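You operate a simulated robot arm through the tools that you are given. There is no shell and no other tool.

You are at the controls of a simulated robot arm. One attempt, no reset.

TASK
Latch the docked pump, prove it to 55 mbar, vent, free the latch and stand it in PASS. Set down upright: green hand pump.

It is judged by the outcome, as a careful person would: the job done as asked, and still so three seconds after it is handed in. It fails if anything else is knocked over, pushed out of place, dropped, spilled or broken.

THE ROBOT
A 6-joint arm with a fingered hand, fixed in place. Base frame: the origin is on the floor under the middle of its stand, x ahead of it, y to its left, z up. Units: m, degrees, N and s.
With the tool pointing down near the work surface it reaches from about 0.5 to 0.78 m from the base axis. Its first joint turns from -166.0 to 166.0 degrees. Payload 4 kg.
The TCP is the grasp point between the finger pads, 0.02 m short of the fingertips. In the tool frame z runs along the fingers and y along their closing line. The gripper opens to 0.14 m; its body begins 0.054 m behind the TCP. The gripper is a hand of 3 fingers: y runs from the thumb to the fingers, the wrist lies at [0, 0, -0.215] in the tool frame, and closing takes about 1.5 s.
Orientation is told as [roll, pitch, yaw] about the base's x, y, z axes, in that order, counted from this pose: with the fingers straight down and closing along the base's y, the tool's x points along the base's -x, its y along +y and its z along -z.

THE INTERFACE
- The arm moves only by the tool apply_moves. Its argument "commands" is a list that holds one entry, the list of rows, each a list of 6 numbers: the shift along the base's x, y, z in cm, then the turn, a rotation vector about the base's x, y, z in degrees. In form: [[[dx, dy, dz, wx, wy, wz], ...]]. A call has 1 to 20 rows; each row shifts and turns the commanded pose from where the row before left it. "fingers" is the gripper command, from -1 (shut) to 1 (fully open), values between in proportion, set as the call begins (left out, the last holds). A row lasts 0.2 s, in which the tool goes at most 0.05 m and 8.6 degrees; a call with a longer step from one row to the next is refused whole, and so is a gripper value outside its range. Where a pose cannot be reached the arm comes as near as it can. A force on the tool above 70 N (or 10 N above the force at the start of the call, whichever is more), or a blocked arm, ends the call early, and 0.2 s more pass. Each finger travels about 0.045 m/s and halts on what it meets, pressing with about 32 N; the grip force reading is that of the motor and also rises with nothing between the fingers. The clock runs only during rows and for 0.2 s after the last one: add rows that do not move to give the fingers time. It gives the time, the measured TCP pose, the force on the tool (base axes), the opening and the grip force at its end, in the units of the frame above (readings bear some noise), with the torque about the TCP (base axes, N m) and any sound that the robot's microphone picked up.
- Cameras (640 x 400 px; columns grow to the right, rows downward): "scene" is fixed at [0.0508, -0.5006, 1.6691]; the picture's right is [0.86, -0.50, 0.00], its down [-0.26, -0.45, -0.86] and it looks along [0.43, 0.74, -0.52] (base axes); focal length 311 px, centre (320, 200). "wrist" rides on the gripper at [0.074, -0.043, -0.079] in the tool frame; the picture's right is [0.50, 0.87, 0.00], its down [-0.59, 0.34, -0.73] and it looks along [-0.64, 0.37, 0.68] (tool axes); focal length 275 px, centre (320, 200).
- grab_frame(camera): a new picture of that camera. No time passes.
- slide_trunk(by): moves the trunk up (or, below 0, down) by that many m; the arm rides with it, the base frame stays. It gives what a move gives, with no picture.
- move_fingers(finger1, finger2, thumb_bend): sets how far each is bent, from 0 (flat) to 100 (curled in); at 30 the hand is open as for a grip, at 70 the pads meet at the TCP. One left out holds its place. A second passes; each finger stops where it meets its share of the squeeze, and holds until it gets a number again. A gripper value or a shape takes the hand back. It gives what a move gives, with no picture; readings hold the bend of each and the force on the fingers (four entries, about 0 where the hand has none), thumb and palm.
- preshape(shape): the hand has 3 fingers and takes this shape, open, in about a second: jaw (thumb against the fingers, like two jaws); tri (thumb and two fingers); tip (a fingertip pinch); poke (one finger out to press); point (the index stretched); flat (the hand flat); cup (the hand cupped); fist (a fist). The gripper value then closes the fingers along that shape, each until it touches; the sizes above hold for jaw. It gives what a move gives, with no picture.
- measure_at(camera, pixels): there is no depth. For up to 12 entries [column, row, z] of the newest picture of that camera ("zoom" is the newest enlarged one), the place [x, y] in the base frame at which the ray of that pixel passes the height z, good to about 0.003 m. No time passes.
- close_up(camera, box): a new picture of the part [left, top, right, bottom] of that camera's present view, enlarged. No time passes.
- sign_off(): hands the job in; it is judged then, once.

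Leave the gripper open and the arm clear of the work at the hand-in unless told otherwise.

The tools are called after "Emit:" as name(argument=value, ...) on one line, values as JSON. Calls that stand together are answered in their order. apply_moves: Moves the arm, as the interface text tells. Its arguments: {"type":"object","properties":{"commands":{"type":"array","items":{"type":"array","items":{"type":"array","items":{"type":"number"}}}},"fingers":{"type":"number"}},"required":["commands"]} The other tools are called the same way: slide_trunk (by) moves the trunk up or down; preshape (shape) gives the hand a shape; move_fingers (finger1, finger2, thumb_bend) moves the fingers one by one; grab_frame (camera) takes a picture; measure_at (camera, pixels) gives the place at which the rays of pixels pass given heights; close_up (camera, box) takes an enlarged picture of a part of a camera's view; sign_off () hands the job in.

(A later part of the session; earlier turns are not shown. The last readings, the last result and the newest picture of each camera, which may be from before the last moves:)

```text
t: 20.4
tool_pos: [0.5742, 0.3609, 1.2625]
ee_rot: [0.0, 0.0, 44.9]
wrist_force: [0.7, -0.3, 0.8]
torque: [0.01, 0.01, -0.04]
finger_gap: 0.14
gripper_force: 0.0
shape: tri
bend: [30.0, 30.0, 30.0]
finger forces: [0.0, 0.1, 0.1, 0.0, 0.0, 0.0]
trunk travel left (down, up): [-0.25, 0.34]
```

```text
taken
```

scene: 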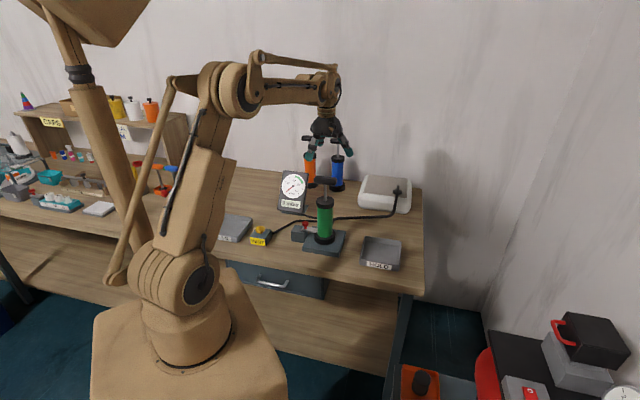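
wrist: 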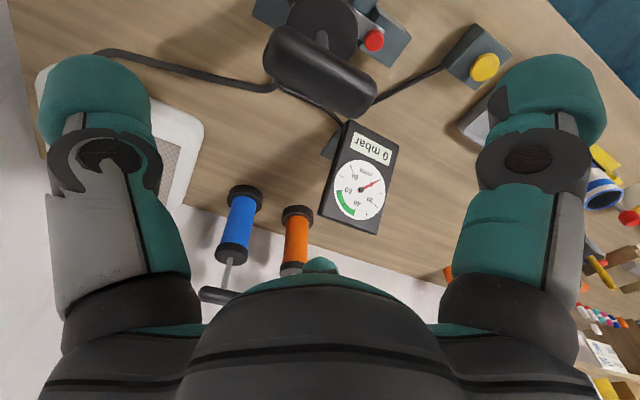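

The gauge stays readable from both cameras. I'll check the bar position under the hand: its ends at wrist (272, 48) and (367, 95).

Emit:
measure_at(camera="wrist", pixels=[[272, 50, 1.144], [368, 93, 1.144], [319, 70, 1.144], [319, 70, 1.156]])

Emit:
close_up(camera="wrist", box=[240, 0, 440, 130])

```text
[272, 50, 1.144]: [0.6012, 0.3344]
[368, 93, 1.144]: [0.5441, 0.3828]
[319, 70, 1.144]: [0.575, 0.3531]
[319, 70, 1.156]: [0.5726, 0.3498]
```

```text
3.08 times, centred on (340, 65) of wrist
```

zoom: 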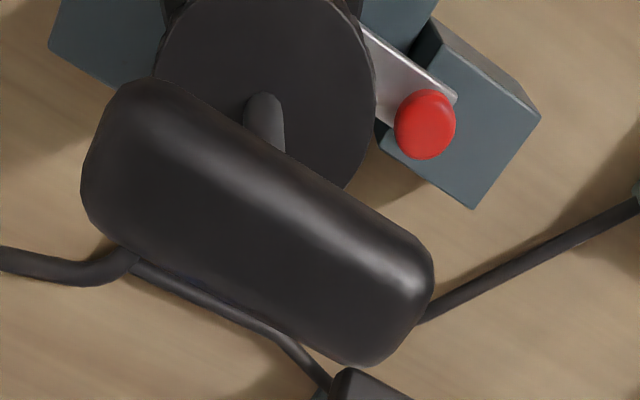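

The bar centre is about (0.573, 0.357, 1.146), so the hand is only a few mm off. I'll descend so that the TCP sits just above the bar's centre.

Emit:
apply_moves(commands=[[[0, -0.1, -2.5, 0, 0, 0], [0, -0.1, -2.5, 0, 0, 0], [-0.1, -0.1, -2.5, 0, 0, 0], [0, 0, -2.0, 0, 0, 0], [0, 0, -1.5, 0, 0, 0], [0, 0, 0, 0, 0, 0], [0, 0, 0, 0, 0, 0]]])

Emit:
grab_frame(camera="wrist")

Emit:
close_up(camera="scene", box=[280, 120, 370, 220])

```text
t: 22.0
tool_pos: [0.5718, 0.3581, 1.1512]
ee_rot: [0.0, 0.0, 45.0]
wrist_force: [-0.2, -0.2, 1.1]
torque: [-0.01, -0.03, -0.02]
finger_gap: 0.1399
gripper_force: 0.1
shape: tri
bend: [30.0, 30.0, 30.0]
finger forces: [0.1, 0.0, 0.1, 0.0, 0.1, 0.1]
trunk travel left (down, up): [-0.25, 0.34]
```

```text
taken
```

wrist: 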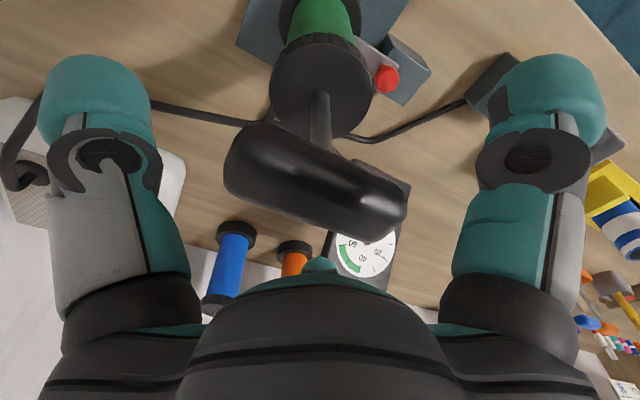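

```text
4.00 times, centred on (325, 170) of scene
```

zoom: 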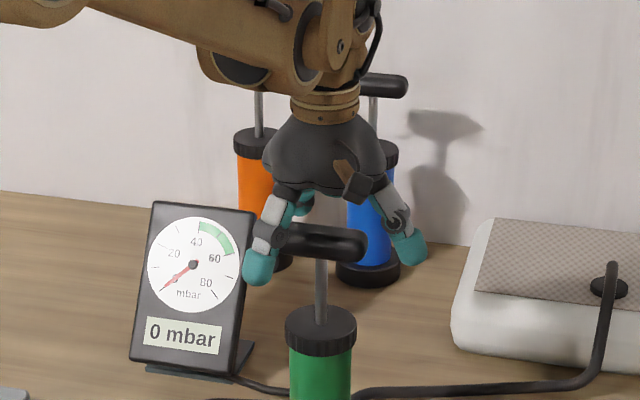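

The bar is centred in the hand at wrist (315, 185). I'll close the fingers on it.

Emit:
apply_moves(commands=[[[0, 0, 0, 0, 0, 0], [0, 0, 0, 0, 0, 0], [0, 0, 0, 0, 0, 0], [0, 0, 0, 0, 0, 0], [0, 0, 0, 0, 0, 0], [0, 0, 0, 0, 0, 0], [0, 0, 0, 0, 0, 0], [0, 0, 0, 0, 0, 0]]], fingers=-1)

Emit:
grab_frame(camera="wrist")

Emit:
close_up(camera="scene", box=[280, 120, 370, 220])

```text
t: 23.8
tool_pos: [0.5733, 0.3588, 1.1505]
ee_rot: [0.0, 0.0, 44.9]
wrist_force: [-0.5, -0.6, 0.0]
torque: [0.02, -0.05, 0.0]
finger_gap: 0.0541
gripper_force: 32.5
shape: tri
bend: [48.0, 44.0, 32.0]
finger forces: [25.1, 25.0, 0.0, 0.0, 27.9, 0.1]
trunk travel left (down, up): [-0.25, 0.34]
```

```text
taken
```

wrist: 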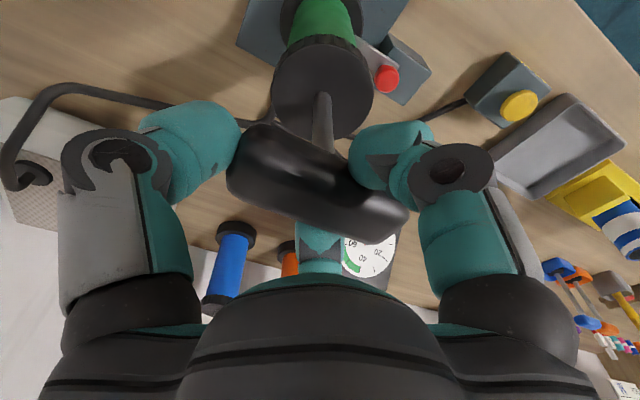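

```text
4.00 times, centred on (325, 170) of scene
```

zoom: 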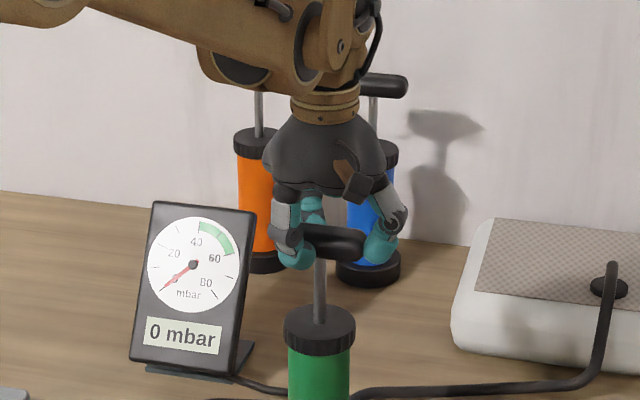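

The grip is balanced, with about 25 N per finger and almost no wrist force. I'll make a gentle first down-stroke of 2.5 cm to learn the resistance and the gauge response.

Emit:
apply_moves(commands=[[[0, 0, -0.5, 0, 0, 0], [0, 0, -0.5, 0, 0, 0], [0, 0, -0.5, 0, 0, 0], [0, 0, -0.5, 0, 0, 0], [0, 0, -0.5, 0, 0, 0], [0, 0, 0, 0, 0, 0]]])

Emit:
close_up(camera="scene", box=[270, 120, 370, 260])

```text
t: 25.2
tool_pos: [0.5724, 0.3586, 1.125]
ee_rot: [0.0, 0.1, 45.0]
wrist_force: [0.0, 1.4, 2.7]
torque: [-0.08, -0.05, -0.02]
finger_gap: 0.0541
gripper_force: 31.5
shape: tri
bend: [48.0, 44.0, 32.0]
finger forces: [25.5, 25.8, 0.1, 0.0, 28.8, 0.0]
trunk travel left (down, up): [-0.25, 0.34]
```

```text
2.86 times, centred on (320, 190) of scene
```

zoom: 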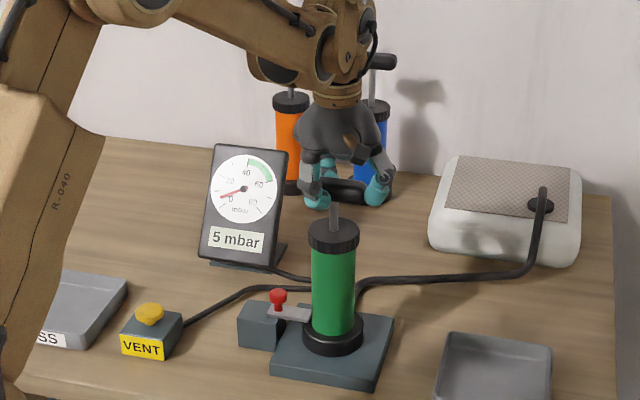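

2.5 cm gave 5 mbar at little force. I'll continue the stroke down another 3 cm.

Emit:
apply_moves(commands=[[[0, 0, -0.6, 0, 0, 0], [0, 0, -0.6, 0, 0, 0], [0, 0, -0.6, 0, 0, 0], [0, 0, -0.6, 0, 0, 0], [0, 0, -0.6, 0, 0, 0], [0, 0, 0, 0, 0, 0]]])

Emit:
close_up(camera="scene", box=[270, 160, 340, 220])

```text
t: 26.6
tool_pos: [0.5717, 0.3584, 1.0956]
ee_rot: [0.0, 0.0, 44.9]
wrist_force: [2.2, 1.6, 4.5]
torque: [0.0, -0.1, 0.0]
finger_gap: 0.054
gripper_force: 32.2
shape: tri
bend: [48.0, 44.0, 32.0]
finger forces: [25.7, 26.5, 0.0, 0.0, 29.4, 0.1]
trunk travel left (down, up): [-0.25, 0.34]
```

```text
6.67 times, centred on (305, 190) of scene
```

zoom: 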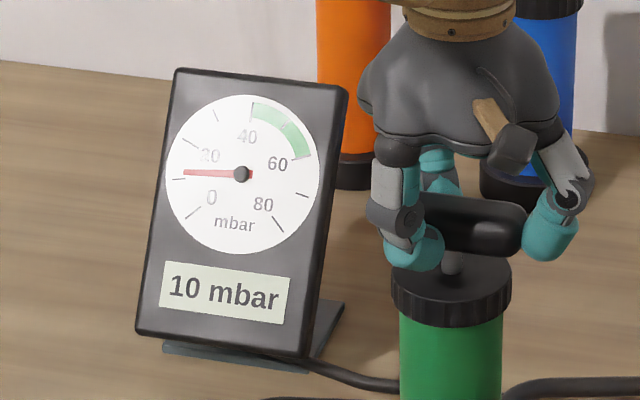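

It reads 10 mbar after 5.5 cm, and the fingertips are near the cap, so this is the bottom of my stroke. Now I'll pull back up.

Emit:
apply_moves(commands=[[[0, 0, 0.7, 0, 0, 0], [0, 0, 0.8, 0, 0, 0], [0, 0, 0.8, 0, 0, 0], [0, 0, 0.8, 0, 0, 0], [0, 0, 0.8, 0, 0, 0], [0, 0, 0.8, 0, 0, 0], [0, 0, 0.8, 0, 0, 0], [0, 0, 0, 0, 0, 0]]])

Emit:
close_up(camera="scene", box=[270, 130, 370, 260])

```text
t: 28.4
tool_pos: [0.574, 0.3575, 1.1508]
ee_rot: [0.0, 0.0, 45.0]
wrist_force: [0.1, -0.8, -0.2]
torque: [-0.06, -0.07, 0.02]
finger_gap: 0.054
gripper_force: 32.2
shape: tri
bend: [48.0, 44.0, 32.0]
finger forces: [25.4, 25.4, 0.0, 0.0, 28.1, 0.0]
trunk travel left (down, up): [-0.25, 0.34]
```

```text
3.08 times, centred on (320, 195) of scene
```

zoom: 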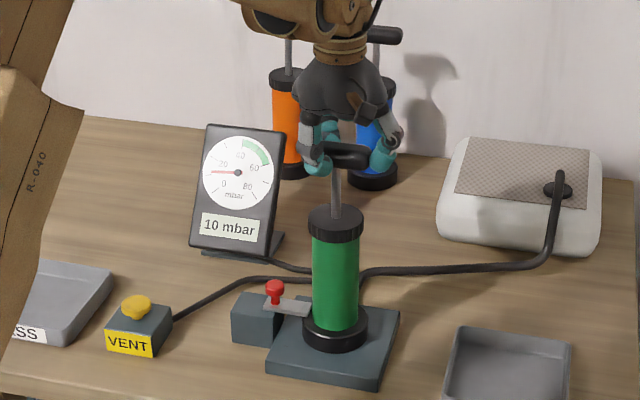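

It holds 10 mbar at the top. I'll do the second full stroke, down 5.5 cm and up 5.5 cm.

Emit:
apply_moves(commands=[[[0, 0, -0.7, 0, 0, 0], [0, 0, -0.8, 0, 0, 0], [0, 0, -0.8, 0, 0, 0], [0, 0, -0.8, 0, 0, 0], [0, 0, -0.8, 0, 0, 0], [0, 0, -0.8, 0, 0, 0], [0, 0, -0.8, 0, 0, 0], [0, 0, 0, 0, 0, 0], [0, 0, 0.7, 0, 0, 0], [0, 0, 0.8, 0, 0, 0], [0, 0, 0.8, 0, 0, 0], [0, 0, 0.8, 0, 0, 0], [0, 0, 0.8, 0, 0, 0], [0, 0, 0.8, 0, 0, 0], [0, 0, 0.8, 0, 0, 0], [0, 0, 0, 0, 0, 0]]])

Emit:
close_up(camera="scene", box=[270, 130, 370, 260])

```text
t: 31.8
tool_pos: [0.5749, 0.3576, 1.1513]
ee_rot: [0.0, 0.0, 44.9]
wrist_force: [0.8, 1.2, -0.2]
torque: [-0.03, -0.02, 0.01]
finger_gap: 0.054
gripper_force: 32.0
shape: tri
bend: [48.0, 44.0, 32.0]
finger forces: [26.3, 25.8, 0.0, 0.0, 28.2, 0.0]
trunk travel left (down, up): [-0.25, 0.34]
```

```text
3.08 times, centred on (320, 195) of scene
```

zoom: 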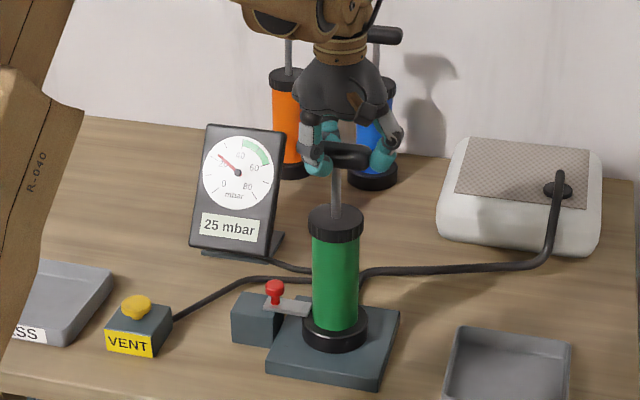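

It reads 25 mbar, and the display seems to step by 5. I'll read the needle more closely, then do the third stroke.

Emit:
close_up(camera="scene", box=[278, 168, 312, 212])

Emit:
apply_moves(commands=[[[0, 0, -0.7, 0, 0, 0], [0, 0, -0.8, 0, 0, 0], [0, 0, -0.8, 0, 0, 0], [0, 0, -0.8, 0, 0, 0], [0, 0, -0.8, 0, 0, 0], [0, 0, -0.8, 0, 0, 0], [0, 0, -0.8, 0, 0, 0], [0, 0, 0, 0, 0, 0]]])

Emit:
close_up(camera="scene", box=[278, 168, 312, 212])

```text
9.09 times, centred on (295, 190) of scene
```

zoom: 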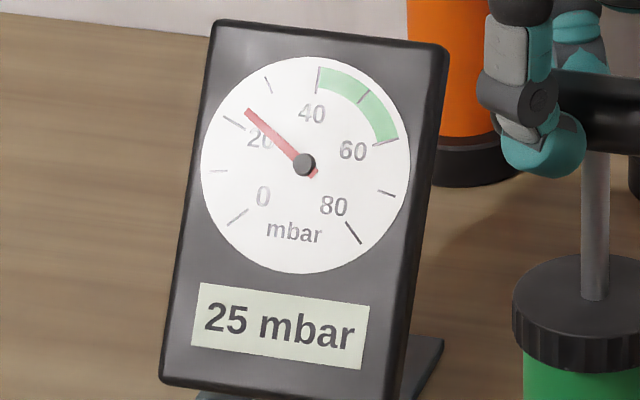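

```text
t: 33.6
tool_pos: [0.5731, 0.3566, 1.0966]
ee_rot: [-0.1, 0.0, 45.0]
wrist_force: [2.3, 0.9, 5.9]
torque: [-0.08, -0.13, 0.01]
finger_gap: 0.0537
gripper_force: 31.8
shape: tri
bend: [48.0, 44.0, 32.0]
finger forces: [26.4, 27.0, 0.0, 0.0, 29.3, 0.0]
trunk travel left (down, up): [-0.25, 0.34]
```

```text
9.09 times, centred on (295, 190) of scene
```

zoom: 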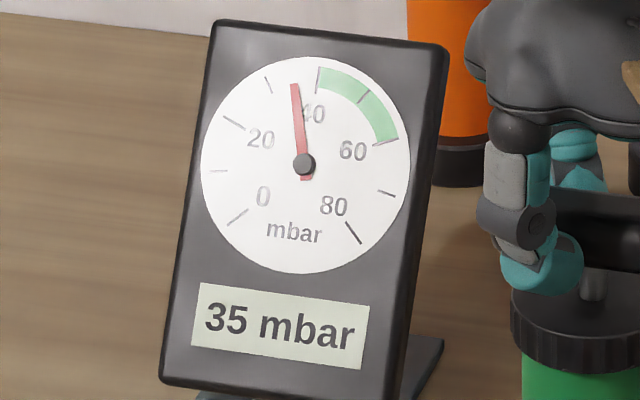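

35 mbar by both display and needle, so about 12 mbar per 5.5 cm stroke. I'll do the up-stroke and the fourth down-stroke, then read again.

Emit:
apply_moves(commands=[[[0, 0, 0.7, 0, 0, 0], [0, 0, 0.8, 0, 0, 0], [0, 0, 0.8, 0, 0, 0], [0, 0, 0.8, 0, 0, 0], [0, 0, 0.8, 0, 0, 0], [0, 0, 0.8, 0, 0, 0], [0, 0, 0.8, 0, 0, 0], [0, 0, 0, 0, 0, 0], [0, 0, -0.7, 0, 0, 0], [0, 0, -0.8, 0, 0, 0], [0, 0, -0.8, 0, 0, 0], [0, 0, -0.8, 0, 0, 0], [0, 0, -0.8, 0, 0, 0], [0, 0, -0.8, 0, 0, 0], [0, 0, -0.8, 0, 0, 0], [0, 0, 0, 0, 0, 0]]])

Emit:
close_up(camera="scene", box=[278, 168, 312, 212])

```text
t: 37.0
tool_pos: [0.5731, 0.3571, 1.0954]
ee_rot: [0.0, 0.0, 45.0]
wrist_force: [2.5, 2.8, 6.3]
torque: [-0.01, -0.01, 0.01]
finger_gap: 0.054
gripper_force: 32.0
shape: tri
bend: [48.0, 44.0, 32.0]
finger forces: [26.7, 27.6, 0.1, 0.1, 28.1, 0.0]
trunk travel left (down, up): [-0.25, 0.34]
```

```text
9.09 times, centred on (295, 190) of scene
```

zoom: 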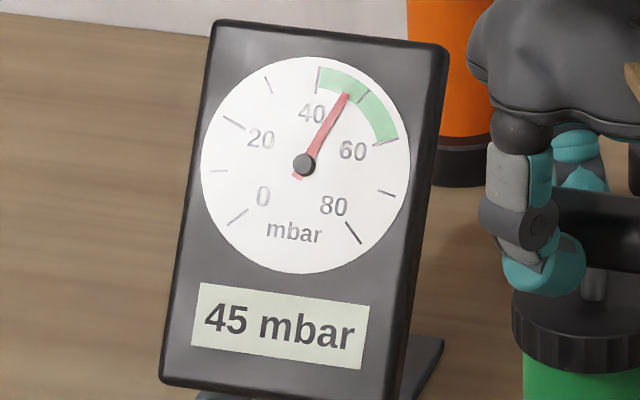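

The needle reads about 46.5 mbar (display 45). I need about 8.5 more, roughly 4 cm of stroke. I'll pull up fully, push 3 cm, and read.

Emit:
apply_moves(commands=[[[0, 0, 0.7, 0, 0, 0], [0, 0, 0.8, 0, 0, 0], [0, 0, 0.8, 0, 0, 0], [0, 0, 0.8, 0, 0, 0], [0, 0, 0.8, 0, 0, 0], [0, 0, 0.8, 0, 0, 0], [0, 0, 0.8, 0, 0, 0], [0, 0, 0, 0, 0, 0], [0, 0, -0.6, 0, 0, 0], [0, 0, -0.8, 0, 0, 0], [0, 0, -0.8, 0, 0, 0], [0, 0, -0.8, 0, 0, 0], [0, 0, 0, 0, 0, 0]]])

Emit:
close_up(camera="scene", box=[278, 168, 312, 212])

```text
t: 39.8
tool_pos: [0.5725, 0.3586, 1.1214]
ee_rot: [0.0, 0.0, 45.0]
wrist_force: [2.9, -0.8, 12.5]
torque: [-0.12, -0.17, -0.03]
finger_gap: 0.0534
gripper_force: 32.4
shape: tri
bend: [48.0, 44.0, 32.0]
finger forces: [28.1, 28.5, 0.1, 0.0, 29.1, 0.0]
trunk travel left (down, up): [-0.25, 0.34]
```

```text
9.09 times, centred on (295, 190) of scene
```

zoom: 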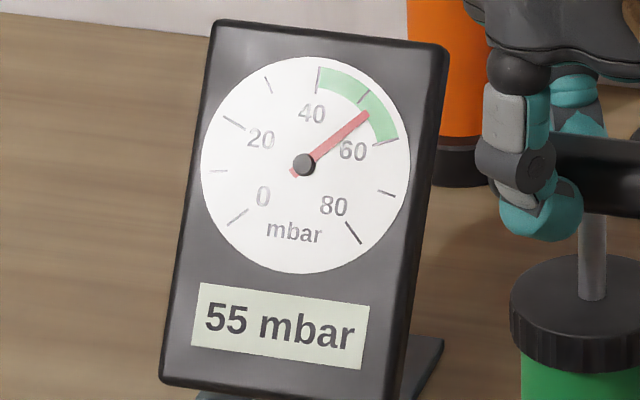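

The display reads 55 and the needle about 53. I'll push 0.8 cm more to bring the needle squarely to 55.

Emit:
apply_moves(commands=[[[0, 0, -0.4, 0, 0, 0], [0, 0, -0.4, 0, 0, 0], [0, 0, 0, 0, 0, 0], [0, 0, 0, 0, 0, 0]]])

Emit:
close_up(camera="scene", box=[283, 172, 305, 192])

Emit:
close_up(camera="scene", box=[278, 168, 312, 212])

```text
t: 40.8
tool_pos: [0.5726, 0.359, 1.1139]
ee_rot: [0.1, 0.0, 45.0]
wrist_force: [1.9, -2.2, 12.5]
torque: [-0.06, -0.06, 0.03]
finger_gap: 0.0536
gripper_force: 32.2
shape: tri
bend: [48.0, 44.0, 32.0]
finger forces: [29.1, 28.7, 0.0, 0.0, 28.8, 0.0]
trunk travel left (down, up): [-0.25, 0.34]
```

```text
16.00 times, centred on (294, 182) of scene
```

zoom: 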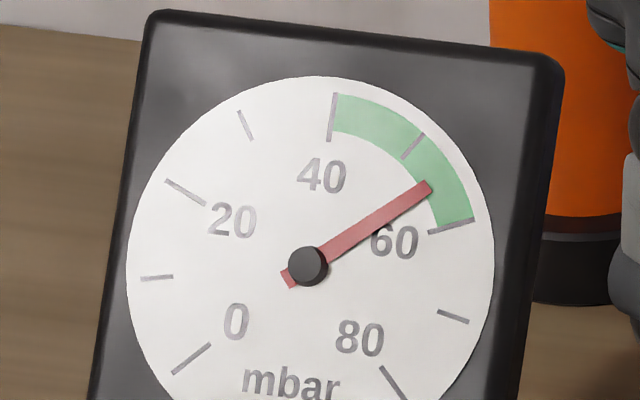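

```text
9.09 times, centred on (295, 190) of scene
```

zoom: 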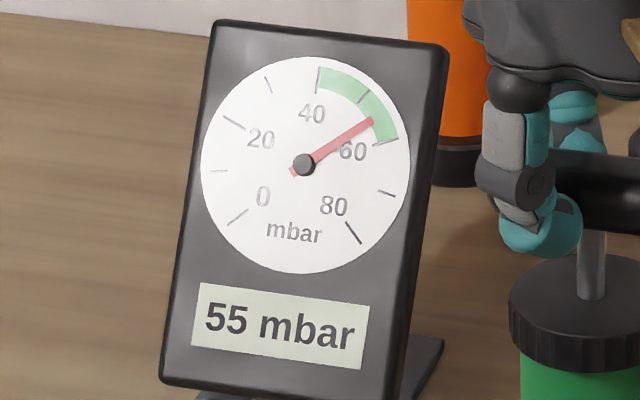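

The needle reads about 54.9. I'll add 2 mm of stroke to sit just on or over 55, then hold for a moment.

Emit:
apply_moves(commands=[[[0, 0, -0.2, 0, 0, 0], [0, 0, 0, 0, 0, 0], [0, 0, 0, 0, 0, 0], [0, 0, 0, 0, 0, 0], [0, 0, 0, 0, 0, 0], [0, 0, 0, 0, 0, 0]]])

Emit:
close_up(camera="scene", box=[283, 172, 305, 192])

Emit:
close_up(camera="scene", box=[278, 168, 340, 250])

```text
t: 42.2
tool_pos: [0.5724, 0.3577, 1.1123]
ee_rot: [-0.1, 0.0, 45.1]
wrist_force: [2.8, -1.1, 12.7]
torque: [-0.04, -0.04, -0.03]
finger_gap: 0.0537
gripper_force: 32.0
shape: tri
bend: [48.0, 44.0, 32.0]
finger forces: [29.5, 29.3, 0.0, 0.1, 28.3, 0.1]
trunk travel left (down, up): [-0.25, 0.34]
```

```text
16.00 times, centred on (294, 182) of scene
```

zoom: 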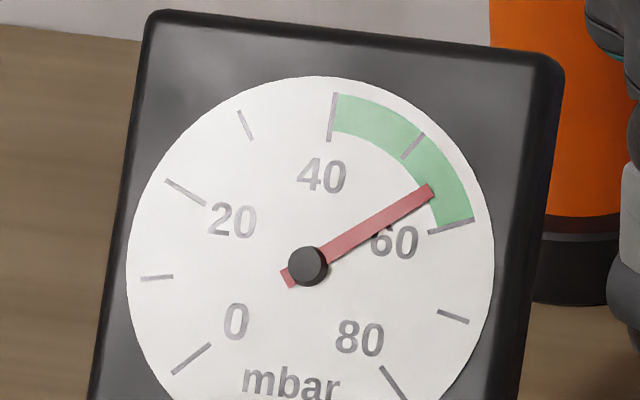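

```text
4.88 times, centred on (309, 209) of scene
```

zoom: 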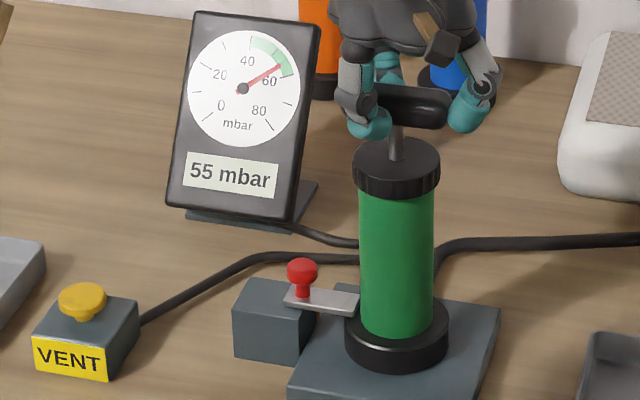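

A steady 55 mbar. I'll raise the handle back to its top position (the check valve holds pressure), then open the fingers and rise clear.

Emit:
apply_moves(commands=[[[0, 0, 0.7, 0, 0, 0], [0, 0, 0.8, 0, 0, 0], [0, 0, 0.8, 0, 0, 0], [0, 0, 0.8, 0, 0, 0], [0, 0, 0.6, 0, 0, 0], [0, 0, 0, 0, 0, 0]]])

Emit:
apply_moves(commands=[[[0, 0, 0, 0, 0, 0], [0, 0, 0, 0, 0, 0], [0, 0, 0, 0, 0, 0], [0, 0, 0, 0, 0, 0], [0, 0, 0, 0, 0, 0], [0, 0, 0, 0, 0, 0], [0, 0, 0, 0, 0, 0]]], fingers=1)

Emit:
close_up(camera="scene", box=[270, 130, 370, 260])

```text
t: 43.6
tool_pos: [0.5712, 0.358, 1.1476]
ee_rot: [0.0, 0.0, 45.0]
wrist_force: [1.4, 0.2, 1.6]
torque: [-0.03, 0.08, 0.02]
finger_gap: 0.0531
gripper_force: 32.4
shape: tri
bend: [48.0, 44.0, 33.0]
finger forces: [28.8, 27.7, 0.1, 0.0, 27.1, 0.0]
trunk travel left (down, up): [-0.25, 0.34]
```

```text
t: 45.2
tool_pos: [0.5724, 0.3583, 1.148]
ee_rot: [0.1, 0.0, 45.0]
wrist_force: [0.5, -0.2, 0.1]
torque: [-0.02, 0.02, 0.02]
finger_gap: 0.14
gripper_force: 0.0
shape: tri
bend: [30.0, 30.0, 30.0]
finger forces: [0.0, 0.1, 0.0, 0.1, 0.0, 0.1]
trunk travel left (down, up): [-0.25, 0.34]
```

```text
3.08 times, centred on (320, 195) of scene
```

zoom: 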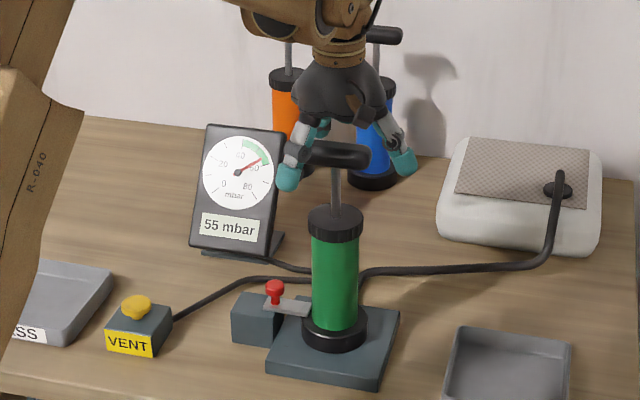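

Gauge holds 55 with the handle released. I'll rise clear and travel to above the VENT button.

Emit:
apply_moves(commands=[[[0, 0, 3.7, 0, 0, 0], [0, 0, 3.7, 0, 0, 0], [0, 0, 3.7, 0, 0, 0], [-2.75, 1.81, 0, 0, 0, -7.5], [-2.75, 1.81, 0, 0, 0, -7.5], [-2.75, 1.81, 0, 0, 0, -7.5], [-2.75, 1.81, 0, 0, 0, -7.5], [-2.75, 1.81, -2, 0, 0, -7.5], [-2.75, 1.81, -3, 0, 0, -7.5], [-2.75, 1.81, -3, 0, 0, 0], [-2.75, 1.81, -3, 0, 0, 0], [0, 0, 0, 0, 0, 0], [0, 0, 0, 0, 0, 0]]])

Emit:
grab_frame(camera="wrist")

Emit:
grab_frame(camera="scene")

```text
t: 48.0
tool_pos: [0.3523, 0.504, 1.1495]
ee_rot: [-0.1, 0.0, 0.0]
wrist_force: [-0.1, -0.3, -0.4]
torque: [0.02, -0.03, -0.02]
finger_gap: 0.1399
gripper_force: 0.1
shape: tri
bend: [30.0, 30.0, 30.0]
finger forces: [0.0, 0.1, 0.0, 0.1, 0.0, 0.0]
trunk travel left (down, up): [-0.25, 0.34]
```

```text
taken
```

wrist: 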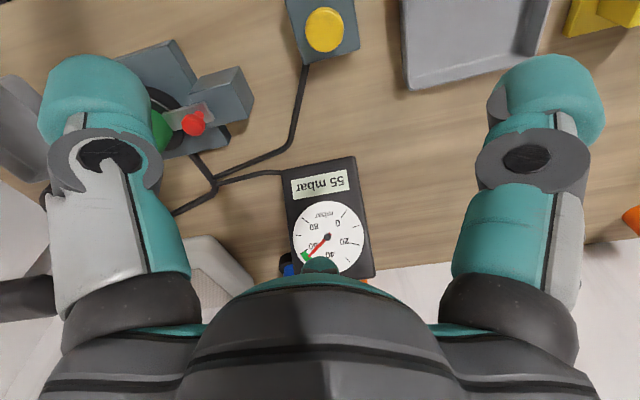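

```text
taken
```

scene: 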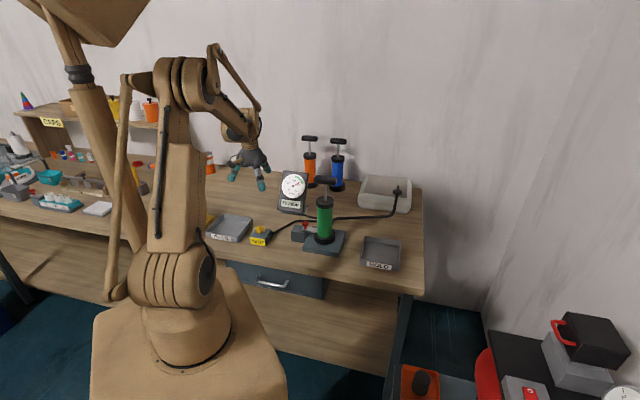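

The button shows at wrist (324, 30). I'll measure it and close the fingers into a blunt tip.

Emit:
measure_at(camera="wrist", pixels=[[324, 30, 0.905], [324, 30, 0.914], [324, 30, 0.92]])

Emit:
measure_at(camera="scene", pixels=[[260.3, 229, 0.905], [260.3, 229, 0.914], [260.3, 229, 0.92]])

Emit:
apply_moves(commands=[[[0, 0, 0, 0, 0, 0], [0, 0, 0, 0, 0, 0], [0, 0, 0, 0, 0, 0], [0, 0, 0, 0, 0, 0], [0, 0, 0, 0, 0, 0], [0, 0, 0, 0, 0, 0], [0, 0, 0, 0, 0, 0], [0, 0, 0, 0, 0, 0]]], fingers=-1)

Emit:
grab_frame(camera="wrist")

Emit:
close_up(camera="scene", box=[210, 90, 310, 220])

```text
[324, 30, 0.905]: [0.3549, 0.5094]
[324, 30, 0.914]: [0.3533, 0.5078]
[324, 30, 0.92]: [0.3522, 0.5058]
```

```text
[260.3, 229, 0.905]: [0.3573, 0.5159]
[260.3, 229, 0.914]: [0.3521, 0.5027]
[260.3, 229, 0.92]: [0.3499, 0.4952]
```

```text
t: 49.8
tool_pos: [0.3521, 0.502, 1.1513]
ee_rot: [-0.1, 0.0, 0.0]
wrist_force: [0.7, 0.8, 0.7]
torque: [-0.01, 0.06, 0.0]
finger_gap: 0.0
gripper_force: 6.9
shape: tri
bend: [72.0, 72.0, 70.0]
finger forces: [0.0, 0.1, 0.1, 0.0, 0.1, 0.0]
trunk travel left (down, up): [-0.25, 0.34]
```

```text
taken
```

wrist: 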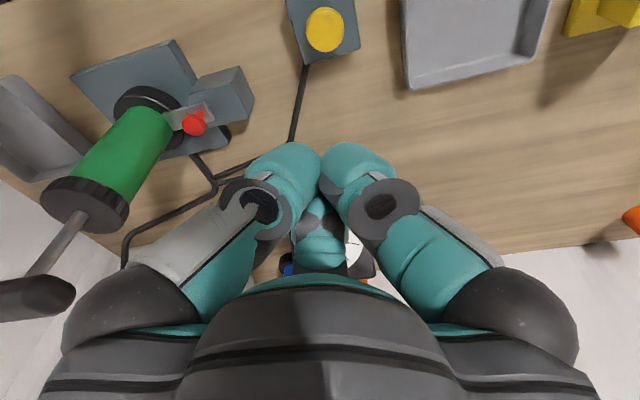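

```text
3.08 times, centred on (260, 155) of scene
```

zoom: 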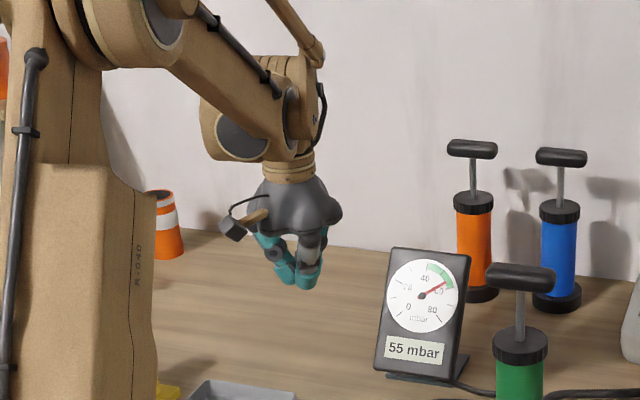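

Fingers are shut into a tip. I'll descend to about 3 cm above the button and check alignment.

Emit:
apply_moves(commands=[[[0.1, 0.5, -3.8, 0, 0, 0], [0, 0, -3.8, 0, 0, 0], [0, 0, -3.8, 0, 0, 0], [0, 0, -3.8, 0, 0, 0], [0, 0, -3.4, 0, 0, 0], [0, 0, 0, 0, 0, 0], [0, 0, 0, 0, 0, 0]]])

Emit:
grab_frame(camera="wrist")

Emit:
close_up(camera="scene", box=[230, 170, 310, 250])

```text
t: 51.4
tool_pos: [0.3517, 0.5079, 0.9626]
ee_rot: [0.0, 0.0, 0.0]
wrist_force: [0.3, 0.4, 0.5]
torque: [0.03, 0.03, 0.0]
finger_gap: 0.0
gripper_force: 31.9
shape: tri
bend: [73.0, 73.0, 70.0]
finger forces: [0.1, 0.1, 0.1, 0.0, 0.0, 0.1]
trunk travel left (down, up): [-0.25, 0.34]
```

```text
taken
```

wrist: 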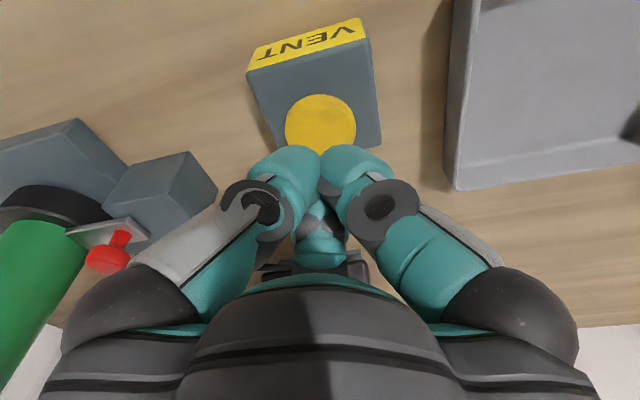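

```text
5.00 times, centred on (270, 210) of scene
```

zoom: 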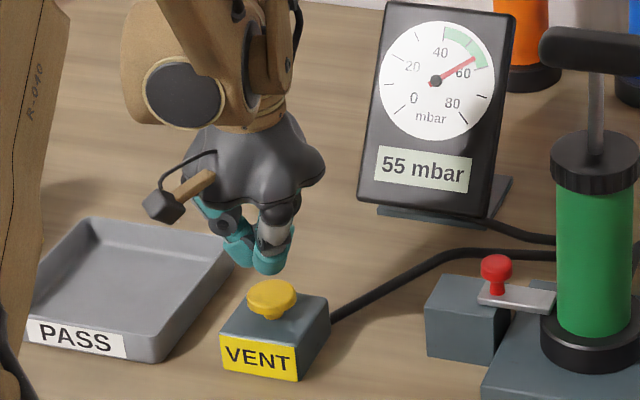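

The tip is right above the button. I'll press down slowly.

Emit:
apply_moves(commands=[[[0, 0, -0.5, 0, 0, 0], [0, 0, -0.5, 0, 0, 0], [0, 0, -0.4, 0, 0, 0], [0, 0, -0.4, 0, 0, 0], [0, 0, -0.3, 0, 0, 0], [0, 0, -0.3, 0, 0, 0], [0, 0, -0.3, 0, 0, 0], [0, 0, 0, 0, 0, 0]]])

Emit:
close_up(camera="scene", box=[230, 170, 310, 250])

```text
t: 53.2
tool_pos: [0.3531, 0.5082, 0.9344]
ee_rot: [0.1, 0.0, 0.0]
wrist_force: [-0.1, -1.0, 0.9]
torque: [0.0, 0.03, 0.0]
finger_gap: 0.0
gripper_force: 32.4
shape: tri
bend: [73.0, 73.0, 70.0]
finger forces: [0.0, 0.0, 0.0, 0.0, 0.1, 0.0]
trunk travel left (down, up): [-0.25, 0.34]
```

```text
5.00 times, centred on (270, 210) of scene
```

zoom: 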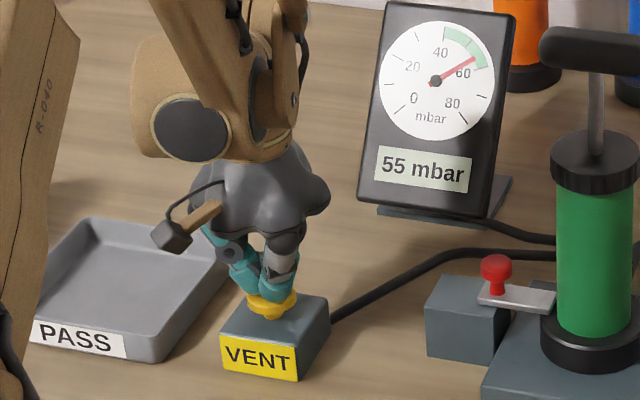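

No contact force yet, but the tip is just touching visually. I'll press further in small steps.

Emit:
apply_moves(commands=[[[0, 0, -0.3, 0, 0, 0], [0, 0, -0.3, 0, 0, 0], [0, 0, -0.3, 0, 0, 0], [0, 0, 0, 0, 0, 0]]])

Emit:
close_up(camera="scene", box=[230, 170, 310, 250])

```text
t: 54.2
tool_pos: [0.3531, 0.5079, 0.9264]
ee_rot: [0.0, 0.0, -0.1]
wrist_force: [-0.3, 0.8, 0.9]
torque: [-0.02, -0.02, -0.02]
finger_gap: 0.0
gripper_force: 31.6
shape: tri
bend: [73.0, 73.0, 70.0]
finger forces: [0.1, 0.0, 0.0, 0.1, 0.1, 0.1]
trunk travel left (down, up): [-0.25, 0.34]
heard: click
```

```text
5.00 times, centred on (270, 210) of scene
```

zoom: 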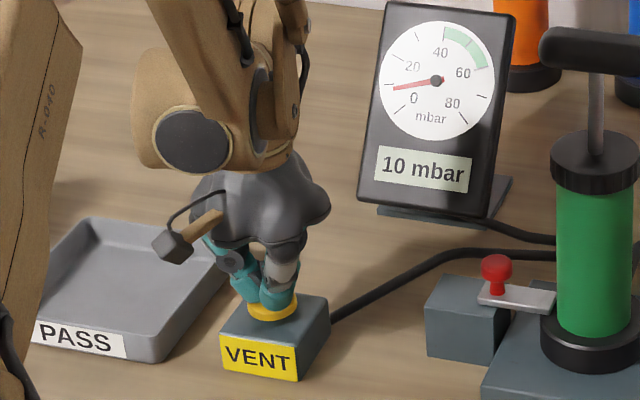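

A click was heard and the pressure is dropping, with 10 mbar shown. I'll hold the button until it reads 0.

Emit:
apply_moves(commands=[[[0, 0, 0, 0, 0, 0], [0, 0, 0, 0, 0, 0], [0, 0, 0, 0, 0, 0], [0, 0, 0, 0, 0, 0], [0, 0, 0, 0, 0, 0], [0, 0, 0, 0, 0, 0]]])

Emit:
close_up(camera="scene", box=[230, 170, 310, 250])

```text
t: 55.6
tool_pos: [0.3543, 0.5072, 0.9261]
ee_rot: [0.1, 0.0, 0.0]
wrist_force: [0.4, 0.4, 1.7]
torque: [0.04, 0.01, 0.01]
finger_gap: 0.0001
gripper_force: 31.9
shape: tri
bend: [73.0, 73.0, 70.0]
finger forces: [0.1, 0.0, 0.0, 0.0, 0.1, 0.0]
trunk travel left (down, up): [-0.25, 0.34]
```

```text
5.00 times, centred on (270, 210) of scene
```

zoom: 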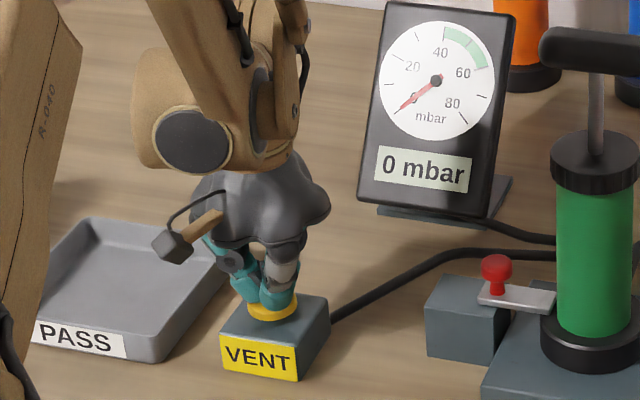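

0 mbar. I'll hold one more second, then rise off the button.

Emit:
apply_moves(commands=[[[0, 0, 0, 0, 0, 0], [0, 0, 0, 0, 0, 0], [0, 0, 0, 0, 0, 0], [0, 0, 0.5, 0, 0, 0], [0, 0, 1.5, 0, 0, 0], [0, 0, 4, 0, 0, 0], [0, 0, 4, 0, 0, 0], [0, 0, 4.5, 0, 0, 0], [0, 0, 0, 0, 0, 0]]])

Emit:
apply_moves(commands=[[[1.3, -0.6, 0, 0, 0, -7.5], [1.3, -0.6, 0, 0, 0, -7.5], [1.7, -0.7, 0, -4.71, -4.71, 0], [1.7, -0.7, 0, -4.71, -4.71, 0], [1.7, -0.7, 0, -4.71, -4.71, 0], [2.7, -1.2, 0, 0, 0, 0], [2.7, -1.3, -0.7, 0, 0, 0], [0, 0, 0, 0, 0, 0], [0, 0, 0, 0, 0, 0]]], fingers=0.1)

Emit:
grab_frame(camera="wrist")

Emit:
close_up(camera="scene", box=[230, 130, 370, 260])

```text
t: 57.6
tool_pos: [0.3551, 0.5092, 1.072]
ee_rot: [0.0, 0.0, 0.1]
wrist_force: [0.2, 0.4, -0.1]
torque: [-0.02, 0.02, 0.02]
finger_gap: 0.0002
gripper_force: 31.9
shape: tri
bend: [73.0, 73.0, 70.0]
finger forces: [0.0, 0.0, 0.1, 0.1, 0.0, 0.1]
trunk travel left (down, up): [-0.25, 0.34]
```

```text
t: 59.6
tool_pos: [0.4836, 0.449, 1.0645]
ee_rot: [-10.3, -17.3, -13.4]
wrist_force: [-0.1, 0.0, 0.4]
torque: [0.0, -0.01, -0.02]
finger_gap: 0.0766
gripper_force: 0.1
shape: tri
bend: [32.0, 32.0, 31.0]
finger forces: [0.0, 0.0, 0.1, 0.1, 0.1, 0.0]
trunk travel left (down, up): [-0.25, 0.34]
```

```text
taken
```

wrist: 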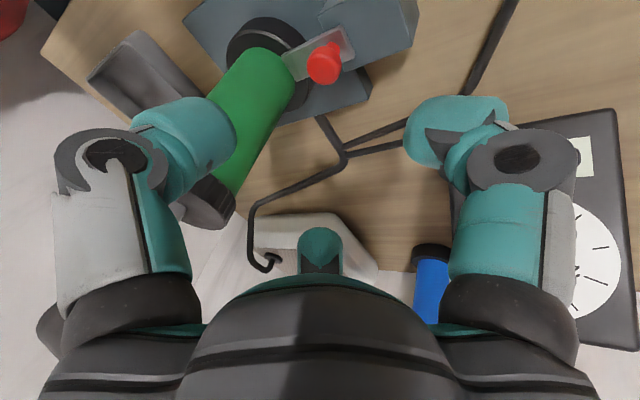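

```text
3.08 times, centred on (300, 195) of scene
```

zoom: 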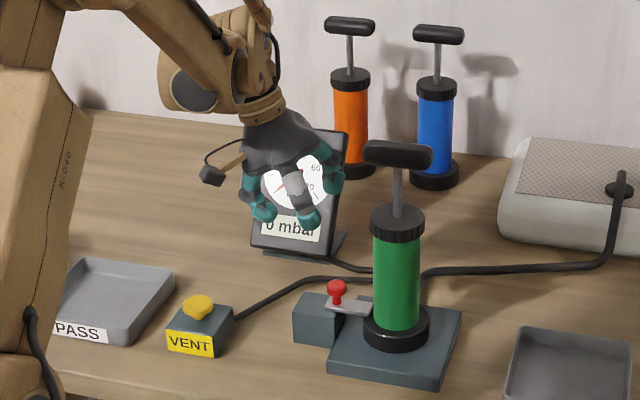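

Same pre-grasp as before, with the knob at wrist (325, 62). I'll descend around the knob.

Emit:
apply_moves(commands=[[[0.77, -0.74, -3.04, 0, 0, 0], [0.77, -0.74, -3.04, 0, 0, 0], [0.77, -0.74, -3.04, 0, 0, 0], [0.5, -0.45, -1.8, 0, 0, 0], [0.3, -0.25, -1.2, 0, 0, 0], [0, 0, 0, 0, 0, 0], [0, 0, 0, 0, 0, 0]]])

Emit:
grab_frame(camera="wrist")

```text
t: 61.2
tool_pos: [0.5165, 0.4197, 0.9436]
ee_rot: [-10.3, -17.2, -13.4]
wrist_force: [-0.4, -0.2, -1.6]
torque: [-0.01, -0.01, -0.03]
finger_gap: 0.0771
gripper_force: 0.0
shape: tri
bend: [32.0, 32.0, 31.0]
finger forces: [0.0, 0.0, 0.1, 0.0, 0.0, 0.0]
trunk travel left (down, up): [-0.25, 0.34]
```

```text
taken
```

wrist: 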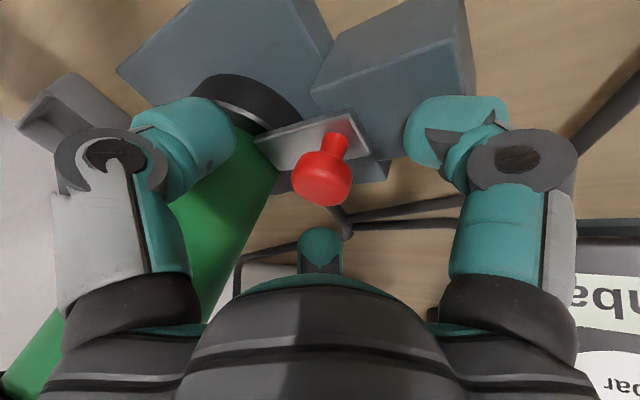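

The knob is centred at wrist (322, 180). I'll close on it.

Emit:
apply_moves(commands=[[[0, 0, 0, 0, 0, 0], [0, 0, 0, 0, 0, 0], [0, 0, 0, 0, 0, 0], [0, 0, 0, 0, 0, 0], [0, 0, 0, 0, 0, 0], [0, 0, 0, 0, 0, 0], [0, 0, 0, 0, 0, 0]]], fingers=-1)

Emit:
grab_frame(camera="wrist")

```text
t: 62.8
tool_pos: [0.5159, 0.4208, 0.9434]
ee_rot: [-10.4, -17.2, -13.5]
wrist_force: [-0.7, -1.9, -8.6]
torque: [-0.05, -0.1, 0.06]
finger_gap: 0.0203
gripper_force: 31.8
shape: tri
bend: [51.0, 66.0, 53.0]
finger forces: [27.3, 28.3, 0.0, 0.0, 26.1, 0.0]
trunk travel left (down, up): [-0.25, 0.34]
```

```text
taken
```

wrist: 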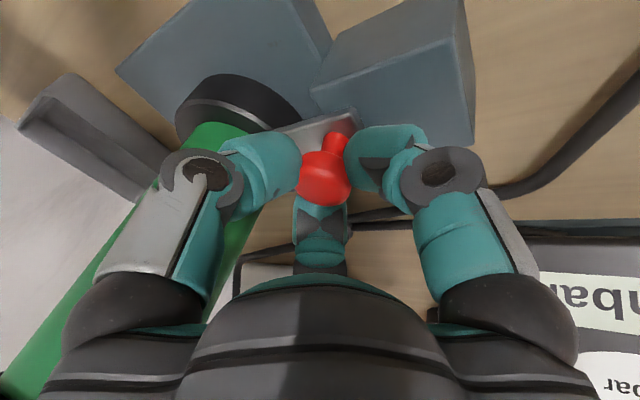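

Gripped. I'll slide it back along (-0.707, 0.707), away from the pump.

Emit:
apply_moves(commands=[[[-0.35, 0.35, 0, 0, 0, 0], [-0.35, 0.35, 0, 0, 0, 0], [-0.35, 0.35, 0, 0, 0, 0], [-0.35, 0.35, 0, 0, 0, 0], [-0.35, 0.35, 0, 0, 0, 0], [-0.25, 0.25, 0, 0, 0, 0], [0, 0, 0, 0, 0, 0]]])

Emit:
grab_frame(camera="wrist")

Emit:
close_up(camera="scene", box=[280, 200, 350, 260])

```text
t: 64.4
tool_pos: [0.4967, 0.4404, 0.9427]
ee_rot: [-10.4, -17.3, -13.4]
wrist_force: [-2.9, -4.2, -16.4]
torque: [-0.02, -0.09, 0.03]
finger_gap: 0.0205
gripper_force: 32.2
shape: tri
bend: [51.0, 66.0, 53.0]
finger forces: [28.0, 26.8, 0.0, 0.0, 26.2, 0.1]
trunk travel left (down, up): [-0.25, 0.34]
```

```text
taken
```

wrist: 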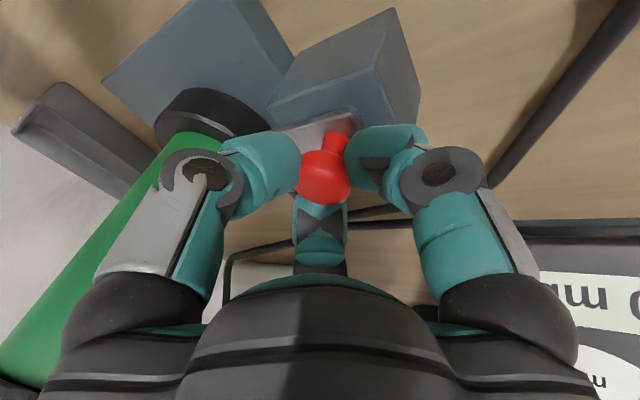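

```text
6.67 times, centred on (315, 230) of scene
```

zoom: 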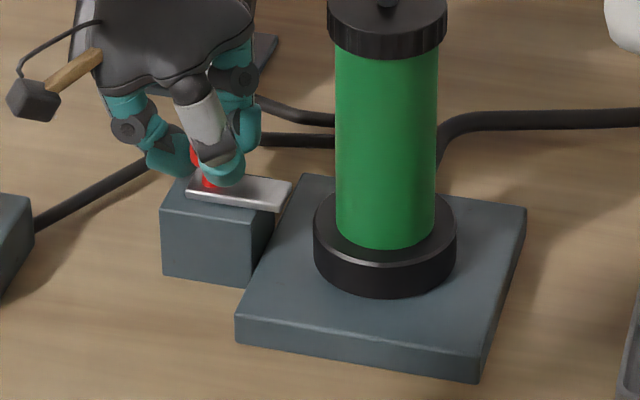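

It slid back about 2.8 cm, and about 4 mm remains to its original place. I'll continue to the stop.

Emit:
apply_moves(commands=[[[-0.2, 0.2, 0, 0, 0, 0], [-0.2, 0.2, 0, 0, 0, 0], [-0.1, 0.1, 0, 0, 0, 0], [0, 0, 0, 0, 0, 0]]])

Emit:
close_up(camera="scene", box=[280, 200, 350, 260])

```text
t: 65.4
tool_pos: [0.4932, 0.444, 0.9435]
ee_rot: [-10.3, -17.0, -13.5]
wrist_force: [14.5, -28.0, -21.0]
torque: [-0.3, -0.24, 0.12]
finger_gap: 0.0196
gripper_force: 31.9
shape: tri
bend: [96.0, 66.0, 53.0]
finger forces: [22.5, 26.0, 0.0, 0.0, 32.5, 0.0]
trunk travel left (down, up): [-0.25, 0.34]
```

```text
6.67 times, centred on (315, 230) of scene
```

zoom: 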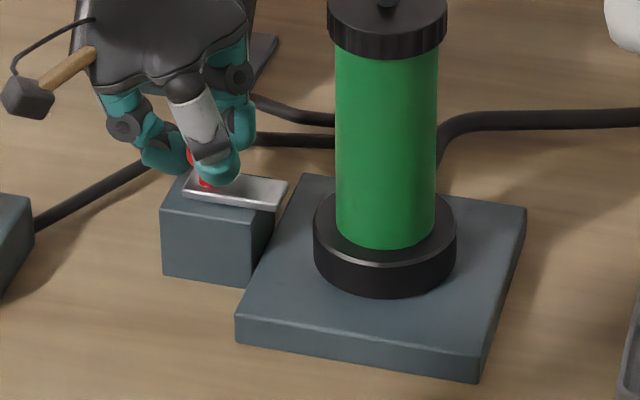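

It has reached its stop, with about 30 N resisting. I'll relax a little and open.

Emit:
apply_moves(commands=[[[0.1, -0.15, 0, 0, 0, 0], [0, 0, 0, 0, 0, 0]]])

Emit:
apply_moves(commands=[[[0, 0, 0, 0, 0, 0], [0, 0, 0, 0, 0, 0], [0, 0, 0, 0, 0, 0], [0, 0, 0, 0, 0, 0], [0, 0, 0, 0, 0, 0], [0, 0, 0, 0, 0, 0]]], fingers=0.1)

Emit:
apply_moves(commands=[[[-0.8, 0.8, 3.0, 0, 0, 0], [-0.8, 0.8, 3.0, 0, 0, 0], [-0.8, 0.8, 3.0, 0, 0, 0], [-0.8, 0.8, 3.0, 0, 0, 0], [0, 0, 0, 0, 0, 0]]])

Emit:
grab_frame(camera="wrist")

Emit:
close_up(camera="scene", box=[280, 200, 350, 260])

```text
t: 66.0
tool_pos: [0.4944, 0.4441, 0.9425]
ee_rot: [-10.3, -17.1, -13.3]
wrist_force: [13.8, -20.2, -17.5]
torque: [-0.24, -0.24, 0.09]
finger_gap: 0.0199
gripper_force: 32.1
shape: tri
bend: [96.0, 66.0, 53.0]
finger forces: [24.3, 27.4, 0.0, 0.0, 30.6, 0.1]
trunk travel left (down, up): [-0.25, 0.34]
```

```text
t: 67.4
tool_pos: [0.4925, 0.4451, 0.9437]
ee_rot: [-10.4, -17.2, -13.4]
wrist_force: [0.2, -0.5, -0.3]
torque: [0.01, 0.03, 0.02]
finger_gap: 0.0765
gripper_force: 0.1
shape: tri
bend: [32.0, 32.0, 31.0]
finger forces: [0.0, 0.0, 0.0, 0.1, 0.0, 0.0]
trunk travel left (down, up): [-0.25, 0.34]
```

```text
t: 68.6
tool_pos: [0.4593, 0.4744, 1.0626]
ee_rot: [-10.2, -17.2, -13.4]
wrist_force: [-0.2, -0.4, 0.1]
torque: [-0.01, -0.02, -0.01]
finger_gap: 0.0766
gripper_force: 0.1
shape: tri
bend: [32.0, 32.0, 31.0]
finger forces: [0.0, 0.0, 0.0, 0.1, 0.1, 0.1]
trunk travel left (down, up): [-0.25, 0.34]
```

```text
taken
```

wrist: 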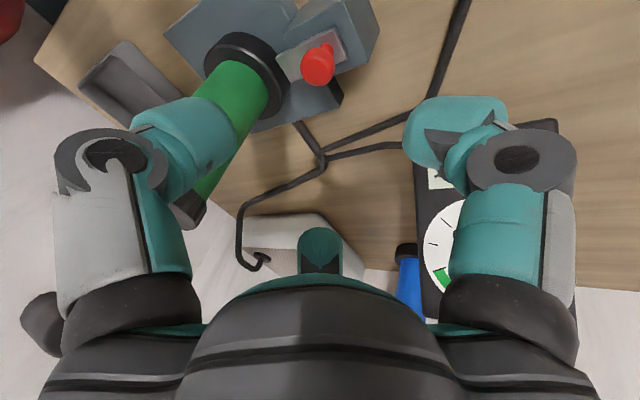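

```text
6.67 times, centred on (315, 230) of scene
```

zoom: 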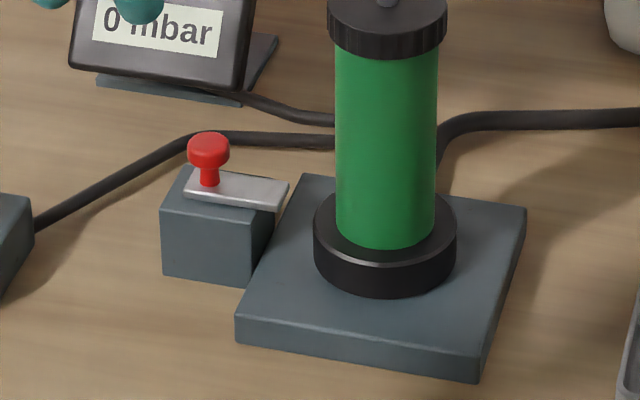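

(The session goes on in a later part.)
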